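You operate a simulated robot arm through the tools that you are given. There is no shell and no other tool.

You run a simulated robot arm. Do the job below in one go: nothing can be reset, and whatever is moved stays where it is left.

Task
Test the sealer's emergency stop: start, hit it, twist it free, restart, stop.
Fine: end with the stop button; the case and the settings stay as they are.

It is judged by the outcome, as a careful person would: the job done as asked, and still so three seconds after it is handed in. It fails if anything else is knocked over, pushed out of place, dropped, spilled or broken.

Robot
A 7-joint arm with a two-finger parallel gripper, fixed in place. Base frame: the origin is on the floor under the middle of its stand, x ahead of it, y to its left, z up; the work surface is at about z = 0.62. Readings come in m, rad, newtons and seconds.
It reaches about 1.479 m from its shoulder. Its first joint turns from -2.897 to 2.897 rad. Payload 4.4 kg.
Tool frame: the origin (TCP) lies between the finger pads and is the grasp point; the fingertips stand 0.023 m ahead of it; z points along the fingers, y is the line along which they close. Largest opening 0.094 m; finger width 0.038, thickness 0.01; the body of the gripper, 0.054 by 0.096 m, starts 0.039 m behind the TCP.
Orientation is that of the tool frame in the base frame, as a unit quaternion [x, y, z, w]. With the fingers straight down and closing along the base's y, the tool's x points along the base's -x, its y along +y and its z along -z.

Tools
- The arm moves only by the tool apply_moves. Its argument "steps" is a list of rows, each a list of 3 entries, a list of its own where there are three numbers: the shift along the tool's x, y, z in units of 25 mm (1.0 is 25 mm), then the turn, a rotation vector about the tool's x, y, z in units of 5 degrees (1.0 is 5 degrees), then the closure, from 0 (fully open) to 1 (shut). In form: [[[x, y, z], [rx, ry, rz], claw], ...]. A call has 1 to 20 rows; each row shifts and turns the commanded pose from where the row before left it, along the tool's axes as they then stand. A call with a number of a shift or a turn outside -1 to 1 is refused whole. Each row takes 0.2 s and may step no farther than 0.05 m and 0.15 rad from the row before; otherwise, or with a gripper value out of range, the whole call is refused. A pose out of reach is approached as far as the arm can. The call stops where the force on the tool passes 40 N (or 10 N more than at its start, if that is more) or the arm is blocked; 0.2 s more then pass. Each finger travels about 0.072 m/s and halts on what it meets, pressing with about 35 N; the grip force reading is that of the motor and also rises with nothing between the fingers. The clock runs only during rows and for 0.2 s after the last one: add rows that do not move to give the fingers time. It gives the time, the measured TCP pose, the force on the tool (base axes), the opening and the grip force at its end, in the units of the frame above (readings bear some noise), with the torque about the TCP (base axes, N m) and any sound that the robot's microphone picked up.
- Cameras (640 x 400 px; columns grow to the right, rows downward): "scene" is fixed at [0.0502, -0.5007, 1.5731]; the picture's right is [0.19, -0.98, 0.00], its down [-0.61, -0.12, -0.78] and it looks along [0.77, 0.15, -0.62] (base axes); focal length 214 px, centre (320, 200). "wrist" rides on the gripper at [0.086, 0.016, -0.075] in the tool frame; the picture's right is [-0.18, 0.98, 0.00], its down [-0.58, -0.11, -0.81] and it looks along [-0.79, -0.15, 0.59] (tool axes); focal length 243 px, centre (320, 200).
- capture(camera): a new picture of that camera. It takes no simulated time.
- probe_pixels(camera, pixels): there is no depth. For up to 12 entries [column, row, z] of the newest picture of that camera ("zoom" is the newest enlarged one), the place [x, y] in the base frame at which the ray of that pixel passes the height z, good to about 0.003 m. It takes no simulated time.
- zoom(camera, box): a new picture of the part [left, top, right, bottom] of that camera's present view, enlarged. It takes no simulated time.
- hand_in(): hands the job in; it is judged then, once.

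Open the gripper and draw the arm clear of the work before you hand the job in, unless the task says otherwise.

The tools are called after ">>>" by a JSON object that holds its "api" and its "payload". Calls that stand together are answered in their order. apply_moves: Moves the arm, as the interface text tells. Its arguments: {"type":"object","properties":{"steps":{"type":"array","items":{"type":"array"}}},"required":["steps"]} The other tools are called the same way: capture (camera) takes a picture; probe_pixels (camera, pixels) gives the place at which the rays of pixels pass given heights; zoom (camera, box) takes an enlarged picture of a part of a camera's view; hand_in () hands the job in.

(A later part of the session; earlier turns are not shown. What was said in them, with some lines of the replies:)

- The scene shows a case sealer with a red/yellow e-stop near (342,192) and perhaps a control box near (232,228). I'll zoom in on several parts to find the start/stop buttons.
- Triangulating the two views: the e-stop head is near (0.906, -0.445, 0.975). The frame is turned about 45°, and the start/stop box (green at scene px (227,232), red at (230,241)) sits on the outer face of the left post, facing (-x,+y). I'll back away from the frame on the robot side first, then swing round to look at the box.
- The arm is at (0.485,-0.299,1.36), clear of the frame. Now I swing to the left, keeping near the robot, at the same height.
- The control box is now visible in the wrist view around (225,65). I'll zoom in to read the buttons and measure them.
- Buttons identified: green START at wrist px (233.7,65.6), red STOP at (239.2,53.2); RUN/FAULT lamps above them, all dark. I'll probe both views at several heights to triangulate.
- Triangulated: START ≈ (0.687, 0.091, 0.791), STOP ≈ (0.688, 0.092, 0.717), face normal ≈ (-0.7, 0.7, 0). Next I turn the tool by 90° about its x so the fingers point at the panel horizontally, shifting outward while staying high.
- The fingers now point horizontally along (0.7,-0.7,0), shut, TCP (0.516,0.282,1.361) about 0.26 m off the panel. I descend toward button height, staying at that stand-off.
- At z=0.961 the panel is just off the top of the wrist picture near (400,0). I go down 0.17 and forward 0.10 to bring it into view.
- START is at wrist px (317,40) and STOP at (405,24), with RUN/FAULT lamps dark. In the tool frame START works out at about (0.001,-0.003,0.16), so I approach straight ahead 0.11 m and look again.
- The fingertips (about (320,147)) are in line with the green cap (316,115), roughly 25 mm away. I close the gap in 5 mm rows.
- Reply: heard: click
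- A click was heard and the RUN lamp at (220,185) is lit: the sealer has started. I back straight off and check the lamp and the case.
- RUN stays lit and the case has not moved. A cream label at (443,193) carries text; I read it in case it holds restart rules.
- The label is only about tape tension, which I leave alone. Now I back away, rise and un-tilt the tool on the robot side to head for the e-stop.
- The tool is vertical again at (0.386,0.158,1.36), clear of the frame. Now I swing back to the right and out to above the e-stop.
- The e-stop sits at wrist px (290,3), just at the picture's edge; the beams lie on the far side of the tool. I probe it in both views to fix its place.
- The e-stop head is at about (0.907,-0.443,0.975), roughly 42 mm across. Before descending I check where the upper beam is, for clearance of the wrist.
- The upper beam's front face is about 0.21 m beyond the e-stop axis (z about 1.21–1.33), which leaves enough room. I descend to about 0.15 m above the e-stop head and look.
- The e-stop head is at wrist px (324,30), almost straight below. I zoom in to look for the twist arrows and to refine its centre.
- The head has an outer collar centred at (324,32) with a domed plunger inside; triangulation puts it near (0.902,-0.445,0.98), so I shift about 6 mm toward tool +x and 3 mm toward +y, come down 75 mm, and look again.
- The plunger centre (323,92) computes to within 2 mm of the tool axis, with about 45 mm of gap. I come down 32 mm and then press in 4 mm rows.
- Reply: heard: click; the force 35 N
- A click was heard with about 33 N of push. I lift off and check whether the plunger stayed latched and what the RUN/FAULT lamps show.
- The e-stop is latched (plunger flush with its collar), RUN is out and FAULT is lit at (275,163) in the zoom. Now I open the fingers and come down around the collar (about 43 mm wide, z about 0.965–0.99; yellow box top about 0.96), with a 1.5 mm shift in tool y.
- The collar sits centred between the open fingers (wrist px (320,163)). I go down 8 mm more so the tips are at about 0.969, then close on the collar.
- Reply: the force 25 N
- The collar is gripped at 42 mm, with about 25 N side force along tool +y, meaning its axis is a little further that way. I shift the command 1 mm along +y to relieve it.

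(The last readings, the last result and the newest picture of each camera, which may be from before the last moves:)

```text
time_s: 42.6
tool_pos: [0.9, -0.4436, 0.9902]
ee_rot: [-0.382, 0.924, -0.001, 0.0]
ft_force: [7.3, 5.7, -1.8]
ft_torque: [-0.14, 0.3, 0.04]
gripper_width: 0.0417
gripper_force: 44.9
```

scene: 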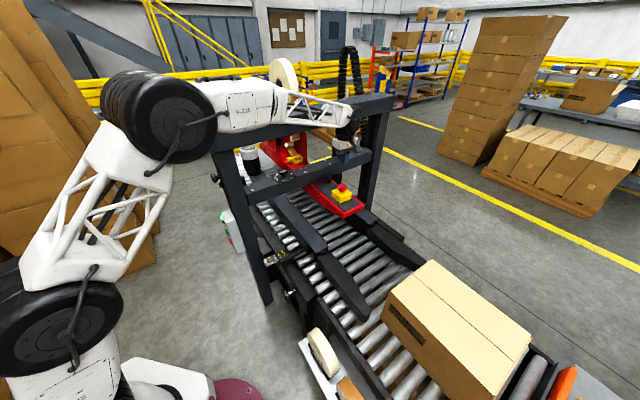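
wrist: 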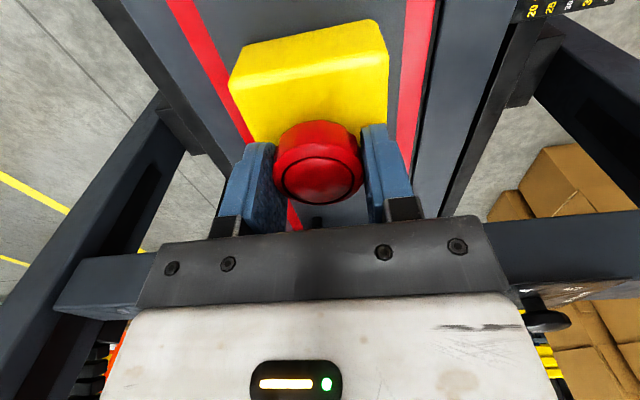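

The side force is now small (about 9 N). I twist clockwise as seen from above (tool +z) by 40° with the grip held, and listen for the release.

>>> {"api": "apply_moves", "payload": {"steps": [[[0, 0, 0], [0, 0, 0.8], 1], [[0, 0, 0], [0, 0, 0.8], 1], [[0, 0, 0], [0, 0, 0.8], 1], [[0, 0, 0], [0, 0, 0.8], 1], [[0, 0, 0], [0, 0, 0.8], 1], [[0, 0, 0], [0, 0, 0.8], 1], [[0, 0, 0], [0, 0, 0.8], 1], [[0, 0, 0], [0, 0, 0.8], 1], [[0, 0, 0], [0, 0, 0.8], 1], [[0, 0, 0], [0, 0, 0.8], 1]]}}

>>> {"api": "capture", "payload": {"camera": "wrist"}}

>>> {"api": "zoom", "payload": {"camera": "scene", "box": [310, 150, 380, 210]}}

>>> {"api": "zoom", "payload": {"camera": "scene", "box": [205, 195, 255, 260]}}

```text
time_s: 43.4
tool_pos: [0.9006, -0.4435, 0.992]
ee_rot: [-0.297, 0.955, -0.001, 0.001]
ft_force: [8.9, -3.9, -2.9]
ft_torque: [-0.1, -0.3, 0.05]
gripper_width: 0.042
gripper_force: 44.7
stopped in row 3: the force on the tool passed its limit at 41 N (the readings are from after the stop); the commanded pose is now the measured one
```

```text
taken
```

wrist: 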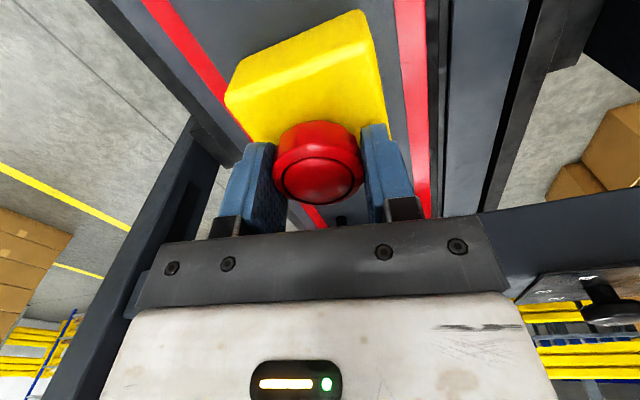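

```text
6.67 times, centred on (345, 180) of scene
```

zoom: 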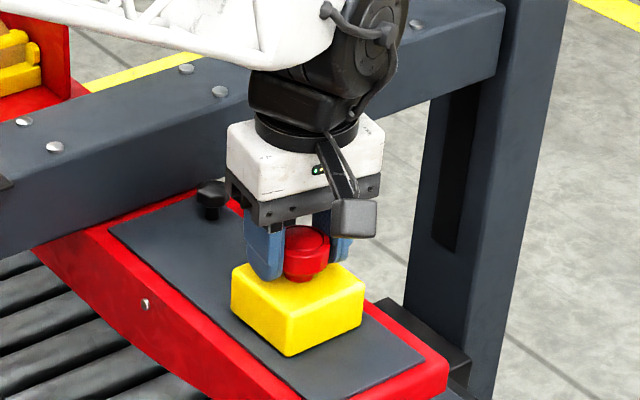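

```text
6.15 times, centred on (230, 228) of scene
```

zoom: 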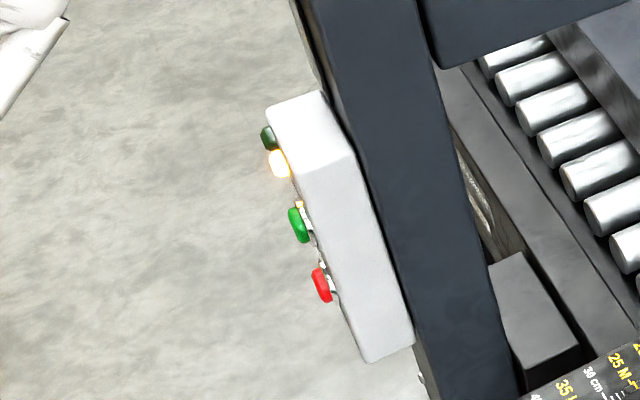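

The call stopped after about 10° at 41 N, settling to about 10 N; FAULT is still lit and no click yet. I carry on the same way more slowly in 2° rows.

>>> {"api": "apply_moves", "payload": {"steps": [[[0, 0, 0], [0, 0, 0.3], 1], [[0, 0, 0], [0, 0, 0.3], 1], [[0, 0, 0], [0, 0, 0.3], 1], [[0, 0, 0], [0, 0, 0.3], 1]]}}

>>> {"api": "zoom", "payload": {"camera": "wrist", "box": [220, 90, 420, 220]}}

```text
time_s: 44.4
tool_pos: [0.9005, -0.4434, 0.9921]
ee_rot: [-0.246, 0.969, -0.002, 0.001]
ft_force: [26.0, -19.2, -5.6]
ft_torque: [-0.32, 0.38, 0.13]
gripper_width: 0.0421
gripper_force: 44.5
```

```text
3.08 times, centred on (320, 155) of wrist
```

zoom: 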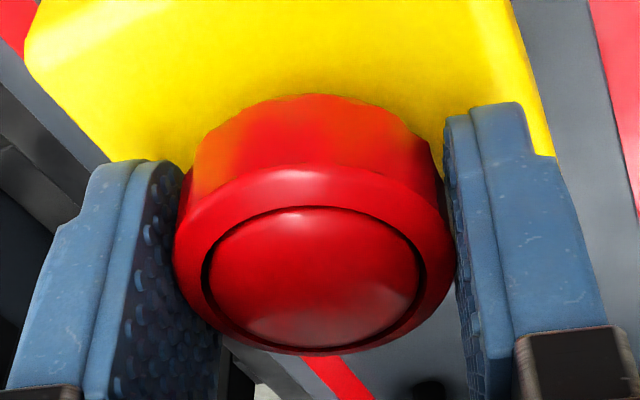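

Now rotated about 16° with 32 N side force (mostly tool −y), no click yet. I shift about 1 mm along −y and 0.5 mm along −x to unload, then turn on.

>>> {"api": "apply_moves", "payload": {"steps": [[[-0.02, -0.04, 0], [0, 0, 0], 1], [[0, 0, 0], [0, 0, 0.3], 1], [[0, 0, 0], [0, 0, 0.3], 1], [[0, 0, 0], [0, 0, 0.3], 1], [[0, 0, 0], [0, 0, 0.3], 1]]}}

>>> {"api": "zoom", "payload": {"camera": "scene", "box": [205, 195, 255, 260]}}

```text
time_s: 45.6
tool_pos: [0.9011, -0.4451, 0.9919]
ee_rot: [-0.195, 0.981, 0.0, 0.001]
ft_force: [2.1, -11.6, -4.2]
ft_torque: [-0.24, 0.99, 0.01]
gripper_width: 0.0419
gripper_force: 45.2
```

```text
6.15 times, centred on (230, 228) of scene
```

zoom: 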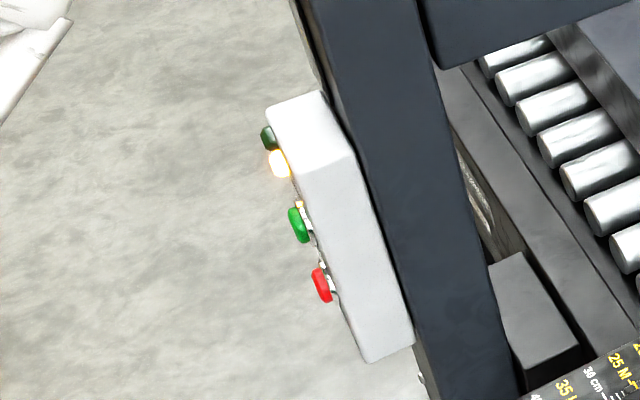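

Force is down to about 12 N after 22°. I continue clockwise in 2° rows.

>>> {"api": "apply_moves", "payload": {"steps": [[[0, 0, 0], [0, 0, 0.4], 1], [[0, 0, 0], [0, 0, 0.4], 1], [[0, 0, 0], [0, 0, 0.4], 1], [[0, 0, 0], [0, 0, 0.4], 1], [[0, 0, 0], [0, 0, 0.4], 1]]}}

>>> {"api": "zoom", "payload": {"camera": "wrist", "box": [220, 90, 420, 220]}}

>>> {"api": "zoom", "payload": {"camera": "scene", "box": [310, 150, 380, 210]}}

```text
time_s: 46.8
tool_pos: [0.9018, -0.4454, 0.9927]
ee_rot: [-0.115, 0.993, -0.002, 0.002]
ft_force: [6.3, -9.6, -3.4]
ft_torque: [-0.28, -0.21, 0.06]
gripper_width: 0.0417
gripper_force: 44.9
stopped in row 5: the force on the tool passed its limit at 42 N (the readings are from after the stop); the commanded pose is now the measured one
```

```text
3.08 times, centred on (320, 155) of wrist
```

zoom: 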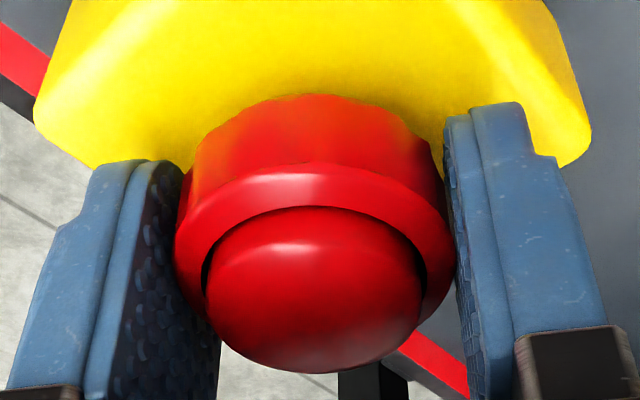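

```text
6.67 times, centred on (345, 180) of scene
```

zoom: 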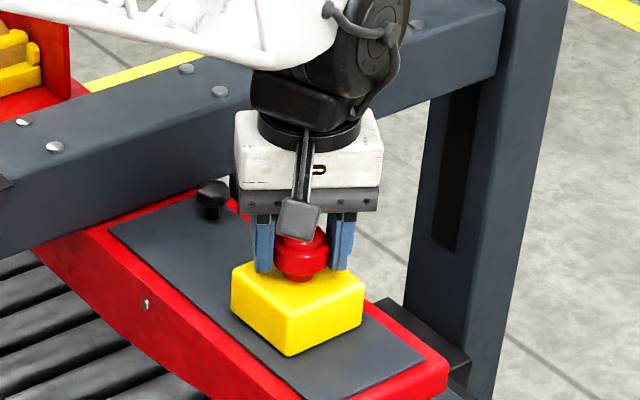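

The plunger now looks popped out again (dome proud of the collar). I check the lamps.

>>> {"api": "zoom", "payload": {"camera": "scene", "box": [205, 195, 255, 260]}}

>>> {"api": "capture", "payload": {"camera": "wrist"}}

```text
6.15 times, centred on (230, 228) of scene
```

zoom: 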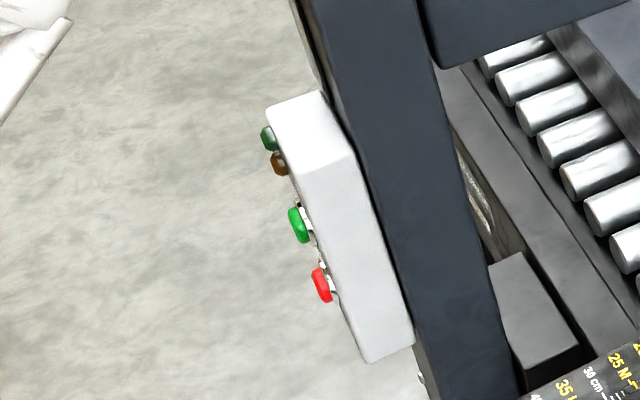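

```text
taken
```

wrist: 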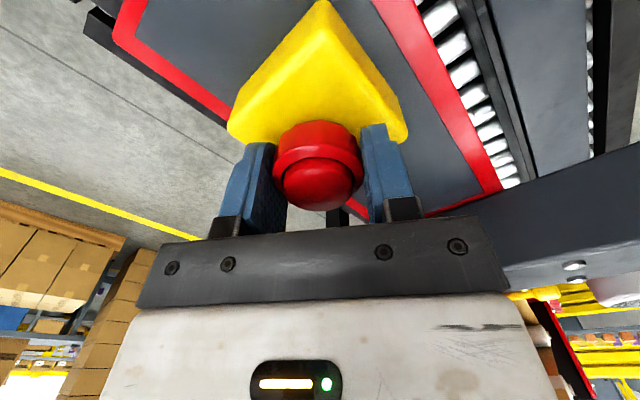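

FAULT has gone out: the e-stop is released. I open the fingers, lift straight up and check it stays released.

>>> {"api": "apply_moves", "payload": {"steps": [[[0, 0, 0], [0, 0, 0], 0.3], [[0, 0, 0], [0, 0, 0], 0], [[0, 0, 0], [0, 0, 0], 0], [[0, 0, 0], [0, 0, 0], 0], [[0, 0, -0.5], [0, 0, 0], 0], [[0, 0, -1], [0, 0, 0], 0], [[0, 0, -1], [0, 0, 0], 0], [[0, 0, -1], [0, 0, 0], 0], [[0, 0, -1], [0, 0, 0], 0]]}}

>>> {"api": "capture", "payload": {"camera": "wrist"}}

>>> {"api": "zoom", "payload": {"camera": "scene", "box": [310, 150, 380, 210]}}

>>> {"api": "zoom", "payload": {"camera": "scene", "box": [205, 195, 255, 260]}}

```text
time_s: 48.8
tool_pos: [0.9004, -0.4453, 1.1032]
ee_rot: [-0.114, 0.993, -0.001, 0.001]
ft_force: [0.3, 0.0, 0.3]
ft_torque: [0.03, -0.01, 0.02]
gripper_width: 0.0938
gripper_force: 0.0
```

```text
taken
```

wrist: 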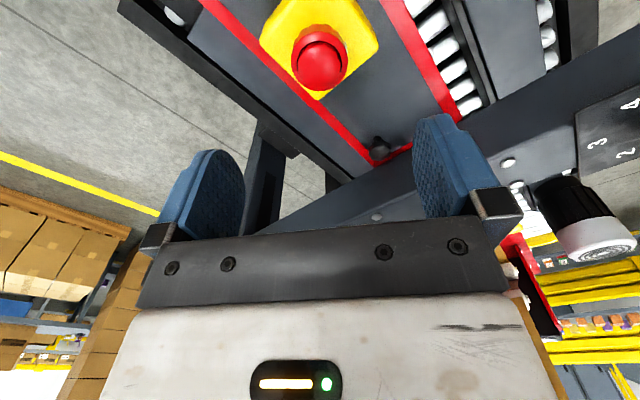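

```text
6.67 times, centred on (345, 180) of scene
```

zoom: 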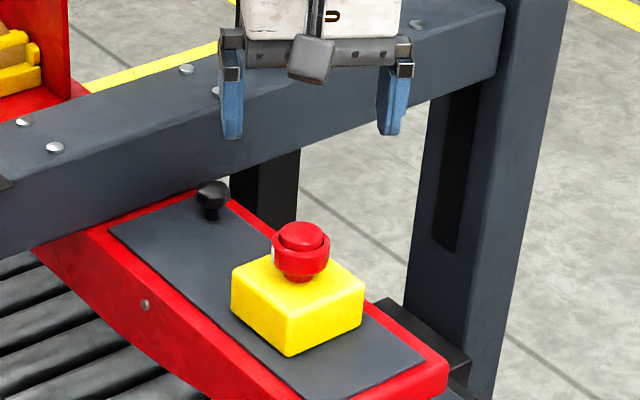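

```text
6.15 times, centred on (230, 228) of scene
```

zoom: 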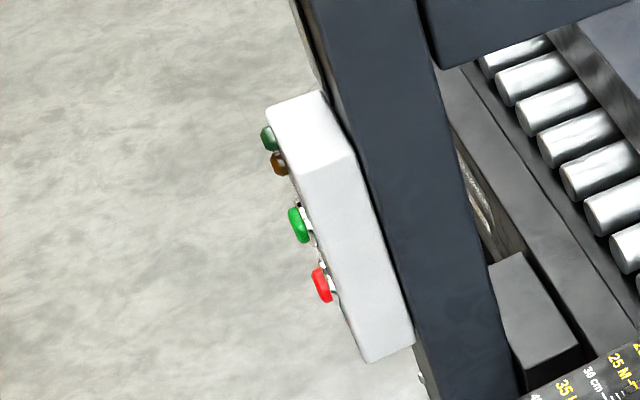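

The e-stop is popped out and both lamps are dark, so I go back for the restart. First I rise to z≈1.36, turning the tool back to the −45° yaw and shutting the fingers on the way, then retrace the route past the post.

>>> {"api": "apply_moves", "payload": {"steps": [[[0, 0, -0.94], [0, 0, 0], 0], [[0, 0, -0.94], [0, 0, -0.911], 0.2], [[0, 0, -0.94], [0, 0, -0.911], 0.4], [[0, 0, -0.94], [0, 0, -0.911], 0.6], [[0, 0, -0.94], [0, 0, -0.911], 0.8], [[0, 0, -0.94], [0, 0, -0.911], 1], [[0, 0, -0.94], [0, 0, -0.911], 1], [[0, 0, -0.94], [0, 0, -0.911], 1], [[0, 0, -0.94], [0, 0, 0], 1], [[0, 0, -0.94], [0, 0, 0], 1], [[0, 0, -0.94], [0, 0, 0], 1]]}}

>>> {"api": "capture", "payload": {"camera": "scene"}}

```text
time_s: 51.2
tool_pos: [0.8998, -0.4444, 1.3626]
ee_rot: [-0.383, 0.924, -0.002, 0.0]
ft_force: [0.8, -0.2, 0.0]
ft_torque: [0.01, 0.0, -0.02]
gripper_width: 0.0
gripper_force: 35.2
```

```text
taken
```

scene: 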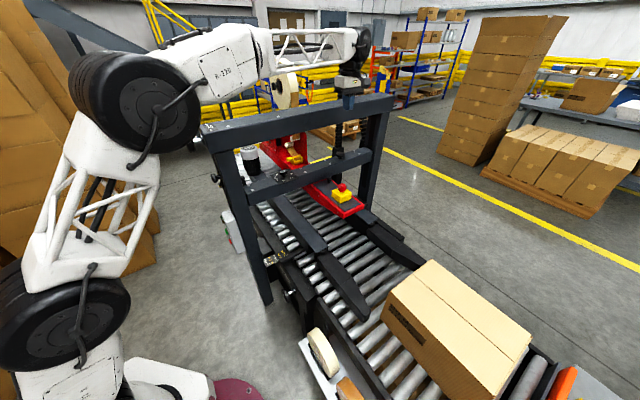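

The tool is at (0.900,-0.444,1.363) with the original yaw; the case and machine are undisturbed. I retrace the path back to the robot side, then round to the left.

>>> {"api": "apply_moves", "payload": {"steps": [[[0.36, 0.93, 0], [0, 0, 0], 1], [[0.36, 0.93, 0], [0, 0, 0], 1], [[0.36, 0.93, 0], [0, 0, 0], 1], [[0.36, 0.93, 0], [0, 0, 0], 1], [[0.36, 0.93, 0], [0, 0, 0], 1], [[0.36, 0.93, 0], [0, 0, 0], 1], [[0.36, 0.93, 0], [0, 0, 0], 1], [[0.36, 0.93, 0], [0, 0, 0], 1], [[0.36, 0.93, 0], [0, 0, 0], 1], [[0.36, 0.93, 0], [0, 0, 0], 1], [[0.36, 0.93, 0], [0, 0, 0], 1], [[0.36, 0.93, 0], [0, 0, 0], 1], [[0.36, 0.93, 0], [0, 0, 0], 1], [[0.36, 0.93, 0], [0, 0, 0], 1], [[0.36, 0.93, 0], [0, 0, 0], 1], [[0.36, 0.93, 0], [0, 0, 0], 1], [[0.36, 0.93, 0], [0, 0, 0], 1], [[0.36, 0.93, 0], [0, 0, 0], 1], [[0.36, 0.93, 0], [0, 0, 0], 1], [[0.36, 0.93, 0], [0, 0, 0], 1]]}}

>>> {"api": "apply_moves", "payload": {"steps": [[[-0.687, 0.929, 0], [0, 0, 0], 1], [[-0.687, 0.929, 0], [0, 0, 0], 1], [[-0.687, 0.929, 0], [0, 0, 0], 1], [[-0.687, 0.929, 0], [0, 0, 0], 1], [[-0.687, 0.929, 0], [0, 0, 0], 1], [[-0.687, 0.929, 0], [0, 0, 0], 1], [[-0.687, 0.929, 0], [0, 0, 0], 1], [[-0.687, 0.929, 0], [0, 0, 0], 1], [[-0.687, 0.929, 0], [0, 0, 0], 1], [[-0.687, 0.929, 0], [0, 0, 0], 1], [[-0.687, 0.929, 0], [0, 0, 0], 1], [[-0.687, 0.929, 0], [0, 0, 0], 1], [[-0.687, 0.929, 0], [0, 0, 0], 1], [[-0.687, 0.929, 0], [0, 0, 0], 1]]}}

>>> {"api": "apply_moves", "payload": {"steps": [[[-0.4, 0, 0], [1, 0, 0], 1], [[-0.4, 0, 0], [1, 0, 0], 1], [[-0.4, 0, 0], [1, 0, 0], 1], [[-0.4, 0, 0], [1, 0, 0], 1], [[-0.4, 0, 0], [1, 0, 0], 1], [[-0.4, 0, 0], [1, 0, 0], 1], [[-0.4, 0, 0], [1, 0, 0], 1], [[-0.4, 0, 0], [1, 0, 0], 1], [[-0.4, 0, 0], [1, 0, 0], 1], [[-0.4, 0, 0], [1, 0, 0], 1], [[-0.4, 0, 0], [1, 0, 0], 1], [[-0.4, 0, 0], [1, 0, 0], 1], [[-0.4, 0, 0], [1, 0, 0], 1], [[-0.4, 0, 0], [1, 0, 0], 1], [[-0.4, 0, 0], [1, 0, 0], 1], [[-0.4, 0, 0], [1, 0, 0], 1], [[-0.4, 0, 0], [1, 0, 0], 1], [[-0.4, 0, 0], [1, 0, 0], 1]]}}

```text
time_s: 55.4
tool_pos: [0.4462, -0.245, 1.3631]
ee_rot: [-0.383, 0.924, -0.002, 0.0]
ft_force: [0.7, -0.7, 0.2]
ft_torque: [-0.05, 0.03, 0.01]
gripper_width: 0.0
gripper_force: 34.8
```

```text
time_s: 58.4
tool_pos: [0.386, 0.1562, 1.3612]
ee_rot: [-0.383, 0.924, -0.002, 0.001]
ft_force: [-1.0, -0.6, 0.9]
ft_torque: [-0.04, 0.02, 0.0]
gripper_width: 0.0
gripper_force: 34.7
```

```text
time_s: 62.2
tool_pos: [0.5121, 0.2842, 1.3617]
ee_rot: [0.269, -0.652, 0.655, -0.272]
ft_force: [-0.3, -1.0, 0.1]
ft_torque: [0.0, -0.03, -0.02]
gripper_width: 0.0
gripper_force: 34.9
```

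The tool is horizontal again at (0.512,0.284,1.362), pointing at the panel side. I descend to button height at the same stand-off, then close to about 0.16 m from START.

>>> {"api": "apply_moves", "payload": {"steps": [[[0.026, 1, 0], [0, 0, 0], 1], [[0.026, 1, 0], [0, 0, 0], 1], [[0.026, 1, 0], [0, 0, 0], 1], [[0.026, 1, 0], [0, 0, 0], 1], [[0.026, 1, 0], [0, 0, 0], 1], [[0.026, 1, 0], [0, 0, 0], 1], [[0.026, 1, 0], [0, 0, 0], 1], [[0.026, 1, 0], [0, 0, 0], 1], [[0.026, 1, 0], [0, 0, 0], 1], [[0.026, 1, 0], [0, 0, 0], 1], [[0.026, 1, 0], [0, 0, 0], 1], [[0.026, 1, 0], [0, 0, 0], 1], [[0.026, 1, 0], [0, 0, 0], 1], [[0.026, 1, 0], [0, 0, 0], 1], [[0.026, 1, 0], [0, 0, 0], 1], [[0.026, 1, 0], [0, 0, 0], 1], [[0.026, 1, 0], [0, 0, 0], 1], [[0.026, 1, 0], [0, 0, 0], 1], [[0.026, 1, 0], [0, 0, 0], 1], [[0.026, 1, 0], [0, 0, 0], 1]]}}

>>> {"api": "apply_moves", "payload": {"steps": [[[0, 0.889, 0], [0, 0, 0], 1], [[0, 0.889, 0], [0, 0, 0], 1], [[0, 0.889, 0], [0, 0, 0], 1], [[0, 0, 1], [0, 0, 0], 1], [[0, 0, 1], [0, 0, 0], 1], [[0, 0, 1], [0, 0, 0], 1], [[0, 0, 1], [0, 0, 0], 1]]}}

>>> {"api": "capture", "payload": {"camera": "wrist"}}

```text
time_s: 66.4
tool_pos: [0.5028, 0.273, 0.8611]
ee_rot: [0.27, -0.652, 0.654, -0.271]
ft_force: [-0.3, 0.0, 1.6]
ft_torque: [0.0, 0.05, 0.02]
gripper_width: 0.0
gripper_force: 35.0
```

```text
time_s: 68.0
tool_pos: [0.5749, 0.2019, 0.7942]
ee_rot: [0.269, -0.652, 0.655, -0.27]
ft_force: [0.2, -0.7, 0.0]
ft_torque: [0.04, 0.04, 0.02]
gripper_width: 0.0
gripper_force: 35.0
```

```text
taken
```

wrist: 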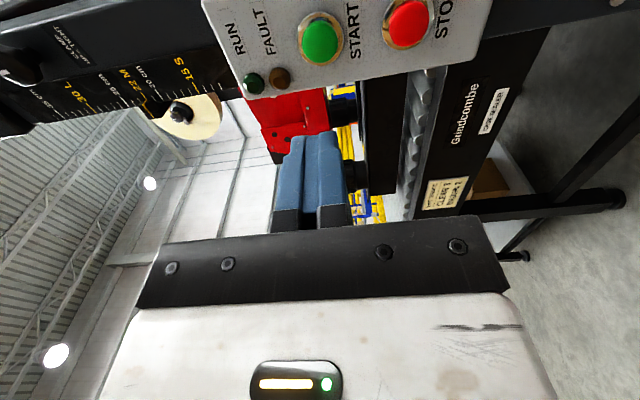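

Both lamps are dark; START is at (320,40), matching the earlier approach line. I go in the same 0.11 m and then 5 mm rows to press.

>>> {"api": "apply_moves", "payload": {"steps": [[[0, 0, 0.88], [0, 0, 0], 1], [[0, 0, 0.88], [0, 0, 0], 1], [[0, 0, 0.88], [0, 0, 0], 1], [[0, 0, 0.88], [0, 0, 0], 1], [[0, 0, 0.88], [0, 0, 0], 1], [[0, 0, 0.2], [0, 0, 0], 1], [[0, 0, 0.2], [0, 0, 0], 1], [[0, 0, 0.2], [0, 0, 0], 1], [[0, 0, 0.2], [0, 0, 0], 1]]}}

>>> {"api": "capture", "payload": {"camera": "wrist"}}

```text
time_s: 70.0
tool_pos: [0.6675, 0.1112, 0.7949]
ee_rot: [0.27, -0.652, 0.655, -0.27]
ft_force: [-0.3, 1.2, 0.8]
ft_torque: [0.0, 0.01, -0.01]
gripper_width: 0.0
gripper_force: 34.8
```

```text
taken
```

wrist: 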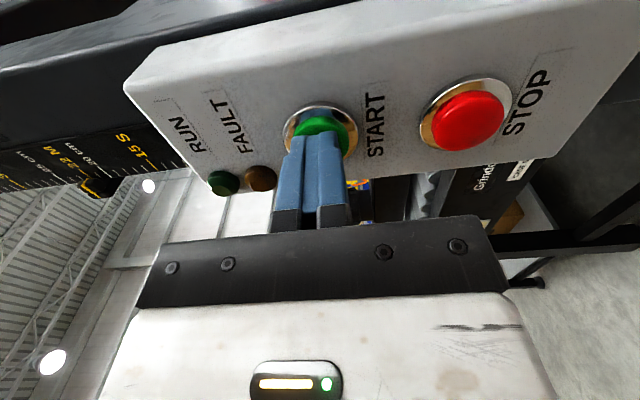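

The tips are on the cap but no click yet and RUN is still dark. I push a few more millimetres.

>>> {"api": "apply_moves", "payload": {"steps": [[[0, 0, 0.12], [0, 0, 0], 1], [[0, 0, 0.12], [0, 0, 0], 1]]}}

>>> {"api": "capture", "payload": {"camera": "wrist"}}

```text
time_s: 70.6
tool_pos: [0.672, 0.1057, 0.7952]
ee_rot: [0.271, -0.651, 0.654, -0.272]
ft_force: [-19.5, 21.2, 3.3]
ft_torque: [-0.03, -0.09, 0.03]
gripper_width: 0.0001
gripper_force: 34.8
heard: click
```

```text
taken
```

wrist: 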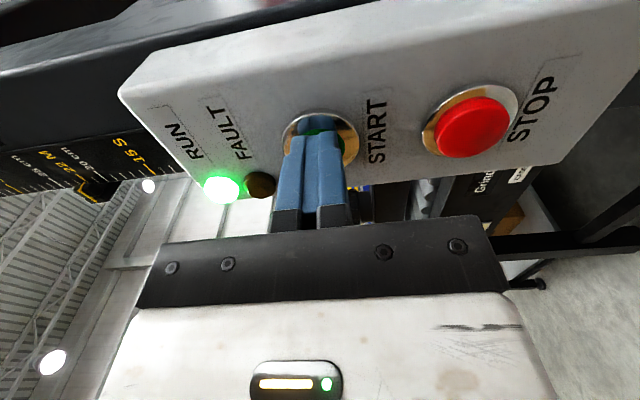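

A click and RUN is lit again. I back off 60 mm and check before going down to STOP.

>>> {"api": "apply_moves", "payload": {"steps": [[[0, 0, -0.4], [0, 0, 0], 1], [[0, 0, -1], [0, 0, 0], 1], [[0, 0, -1], [0, 0, 0], 1], [[0, 0, 0], [0, 0, 0], 1]]}}

>>> {"api": "capture", "payload": {"camera": "wrist"}}

>>> {"api": "capture", "payload": {"camera": "scene"}}

```text
time_s: 71.6
tool_pos: [0.6304, 0.1479, 0.7952]
ee_rot: [0.269, -0.652, 0.655, -0.271]
ft_force: [0.1, 0.4, 0.0]
ft_torque: [-0.03, 0.03, 0.01]
gripper_width: 0.0
gripper_force: 35.0
```

```text
taken
```

wrist: 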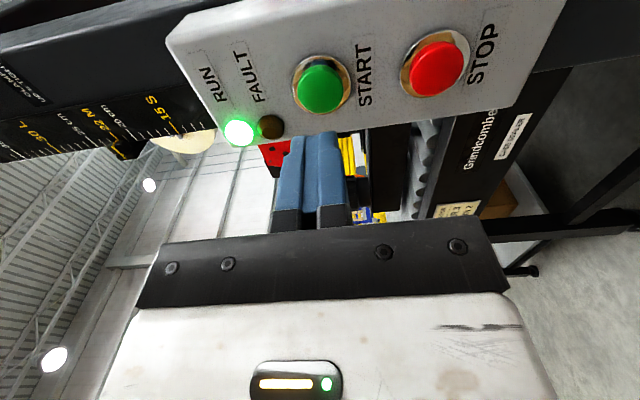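

```text
taken
```

scene: 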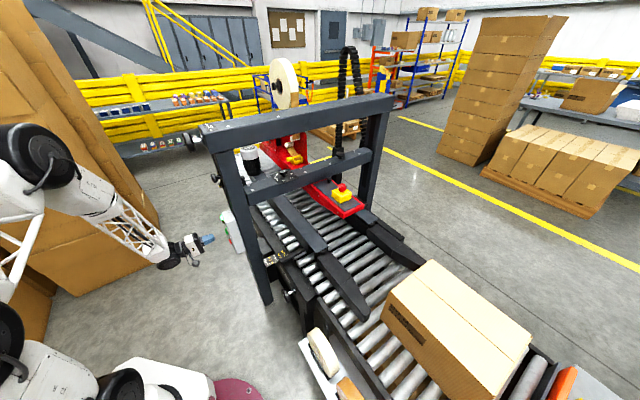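

RUN is lit and the case is unmoved. STOP at (436,70) computes to 71.4 mm below and 3 mm toward tool +x, so I shift there and press in with small final rows.

>>> {"api": "apply_moves", "payload": {"steps": [[[0.1, 0.952, 0], [0, 0, 0], 1], [[0, 0.952, 0], [0, 0, 0], 1], [[0, 0.952, 0], [0, 0, 0], 1], [[0, 0, 0], [0, 0, 0], 1], [[0, 0, 0.7], [0, 0, 0], 1], [[0, 0, 0.7], [0, 0, 0], 1]]}}

>>> {"api": "capture", "payload": {"camera": "wrist"}}

```text
time_s: 73.0
tool_pos: [0.6518, 0.1221, 0.7238]
ee_rot: [0.27, -0.652, 0.655, -0.271]
ft_force: [-0.3, 0.1, -0.3]
ft_torque: [0.0, -0.01, 0.01]
gripper_width: 0.0
gripper_force: 34.7
```

```text
taken
```

wrist: 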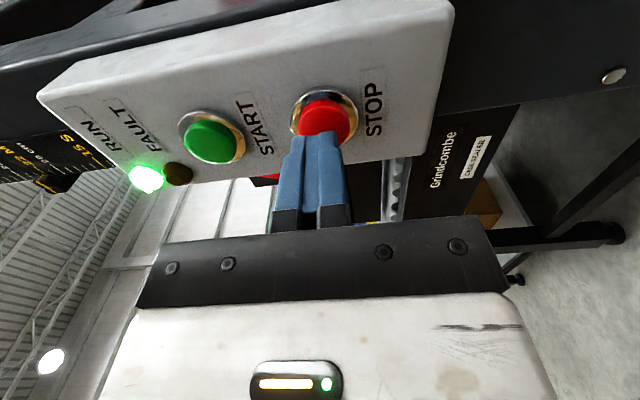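

The tips are in line with the red cap (325,118), about 19 mm off. I press in.

>>> {"api": "apply_moves", "payload": {"steps": [[[0, 0, 0.3], [0, 0, 0], 1], [[0, 0, 0.3], [0, 0, 0], 1], [[0, 0, 0.16], [0, 0, 0], 1], [[0, 0, 0.16], [0, 0, 0], 1], [[0, 0, 0.12], [0, 0, 0], 1]]}}

>>> {"api": "capture", "payload": {"camera": "wrist"}}

```text
time_s: 74.2
tool_pos: [0.6694, 0.1042, 0.7249]
ee_rot: [0.271, -0.651, 0.655, -0.272]
ft_force: [-21.7, 21.6, 11.8]
ft_torque: [-0.22, -0.07, 0.11]
gripper_width: 0.0
gripper_force: 35.1
heard: click
stopped in row 5: the force on the tool passed its limit at 43 N (the readings are from after the stop); the commanded pose is now the measured one
```

```text
taken
```

wrist: 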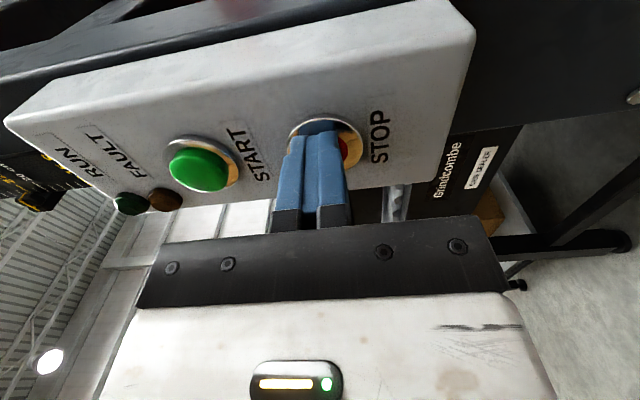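

A click was heard and RUN has gone out, with FAULT dark too: the sealer is stopped. I back straight off and open the gripper once clear.

>>> {"api": "apply_moves", "payload": {"steps": [[[0, 0, -0.3], [0, 0, 0], 1], [[0, 0, -0.8], [0, 0, 0], 1], [[0, 0, -1], [0, 0, 0], 1], [[0, 0, -1], [0, 0, 0], 1], [[0, 0, -1], [0, 0, 0], 1], [[0, 0, -1], [0, 0, 0], 1], [[0, 0, -1], [0, 0, 0], 1], [[0, 0, -1], [0, 0, 0], 0.5], [[0, 0, -1], [0, 0, 0], 0], [[0, 0, 0], [0, 0, 0], 0], [[0, 0, 0], [0, 0, 0], 0]]}}

>>> {"api": "capture", "payload": {"camera": "wrist"}}

>>> {"api": "capture", "payload": {"camera": "scene"}}

>>> {"api": "zoom", "payload": {"camera": "scene", "box": [205, 195, 255, 260]}}

>>> {"api": "zoom", "payload": {"camera": "scene", "box": [260, 130, 400, 220]}}

```text
time_s: 76.6
tool_pos: [0.5274, 0.2484, 0.7235]
ee_rot: [0.271, -0.653, 0.654, -0.271]
ft_force: [0.0, 0.5, 0.0]
ft_torque: [0.01, -0.02, -0.02]
gripper_width: 0.0941
gripper_force: 0.1
```

```text
taken
```

wrist: 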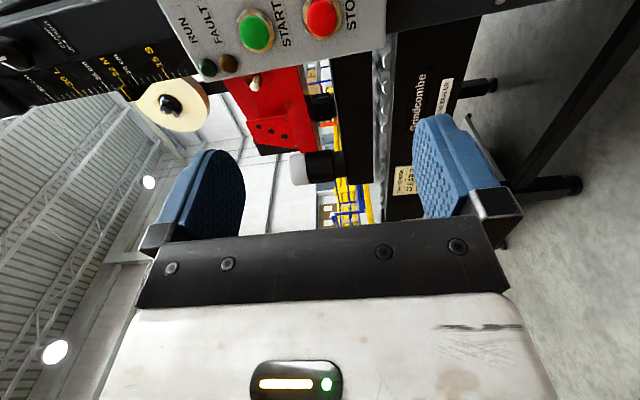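

```text
taken
```

scene: 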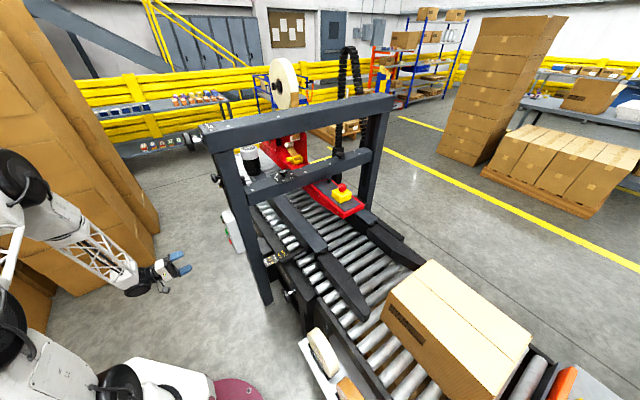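

```text
6.15 times, centred on (230, 228) of scene
```

zoom: 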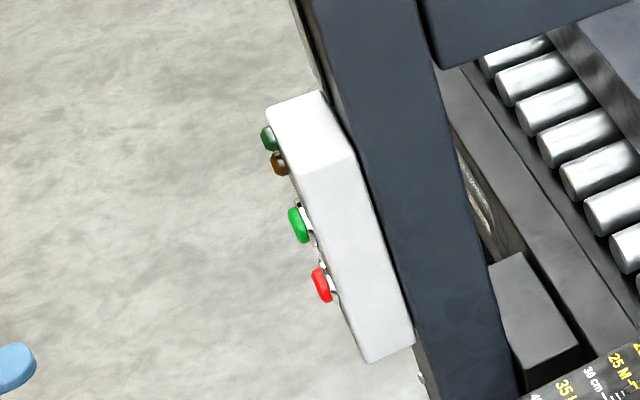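

```text
4.44 times, centred on (330, 175) of scene
```

zoom: 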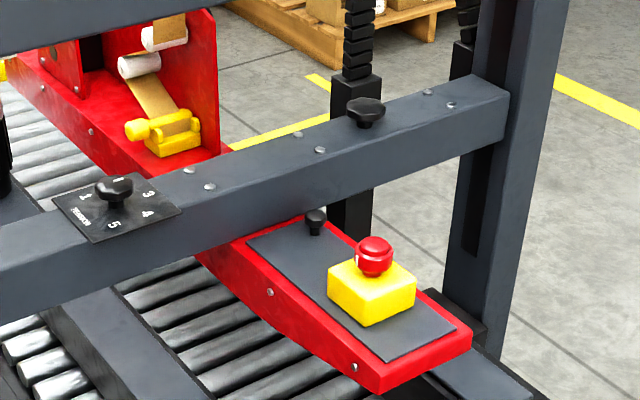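

Everything checks out: both lamps dark, both buttons out, the e-stop popped up, the tension knob and case unchanged, gripper open. I draw the arm up and further away before handing in.

>>> {"api": "apply_moves", "payload": {"steps": [[[0, -0.8, -0.5], [0, 0, 0], 0], [[0, -0.8, -0.5], [0, 0, 0], 0], [[0, -1, -0.3], [0, 0, 0], 0], [[0, -1, -0.3], [0, 0, 0], 0], [[0, -1, 0], [0, 0, 0], 0], [[0, -1, 0], [0, 0, 0], 0], [[0, 0, 0], [0, 0, 0], 0]]}}

>>> {"api": "capture", "payload": {"camera": "scene"}}

```text
time_s: 78.2
tool_pos: [0.4971, 0.2747, 0.8627]
ee_rot: [0.272, -0.652, 0.654, -0.271]
ft_force: [0.1, -0.1, -0.9]
ft_torque: [0.0, 0.01, -0.02]
gripper_width: 0.0938
gripper_force: 0.1
```

```text
taken
```

scene: 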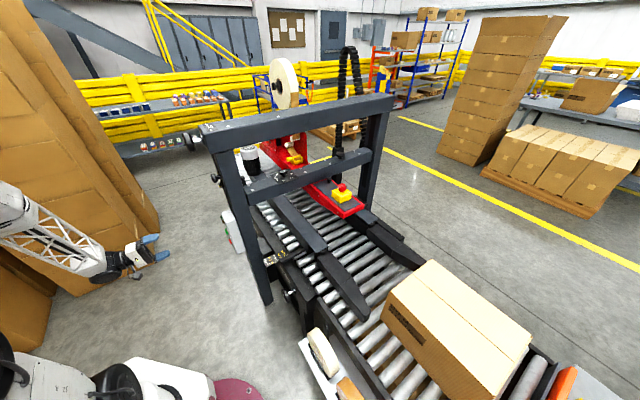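

The arm is clear with the gripper open, the sealer is stopped by its STOP button, and the case is where it was. I hand the job in.

>>> {"api": "hand_in", "payload": {}}

```text
The job is handed in.
```

The emergency-stop test is finished and handed in. The sealer ended stopped by its STOP button.

| Step | What the sealer showed |
|---|---|
| Start | The button clicked and the RUN lamp lit. |
| Hit the emergency stop | It clicked and stayed pressed in. RUN went out and FAULT lit. |
| Twist it free | After about 30° clockwise it popped back out and FAULT went out. |
| Restart | The button clicked and RUN lit again. |
| Stop | The button clicked and RUN went out, with FAULT still dark. |

The twist halted twice when the side force passed the 40 N limit. After the first halt I continued more slowly; at the second the stop had already released.

In the final pictures the case is where it was and the tape tension knob is unchanged. The gripper is open and the arm is clear of the machine.
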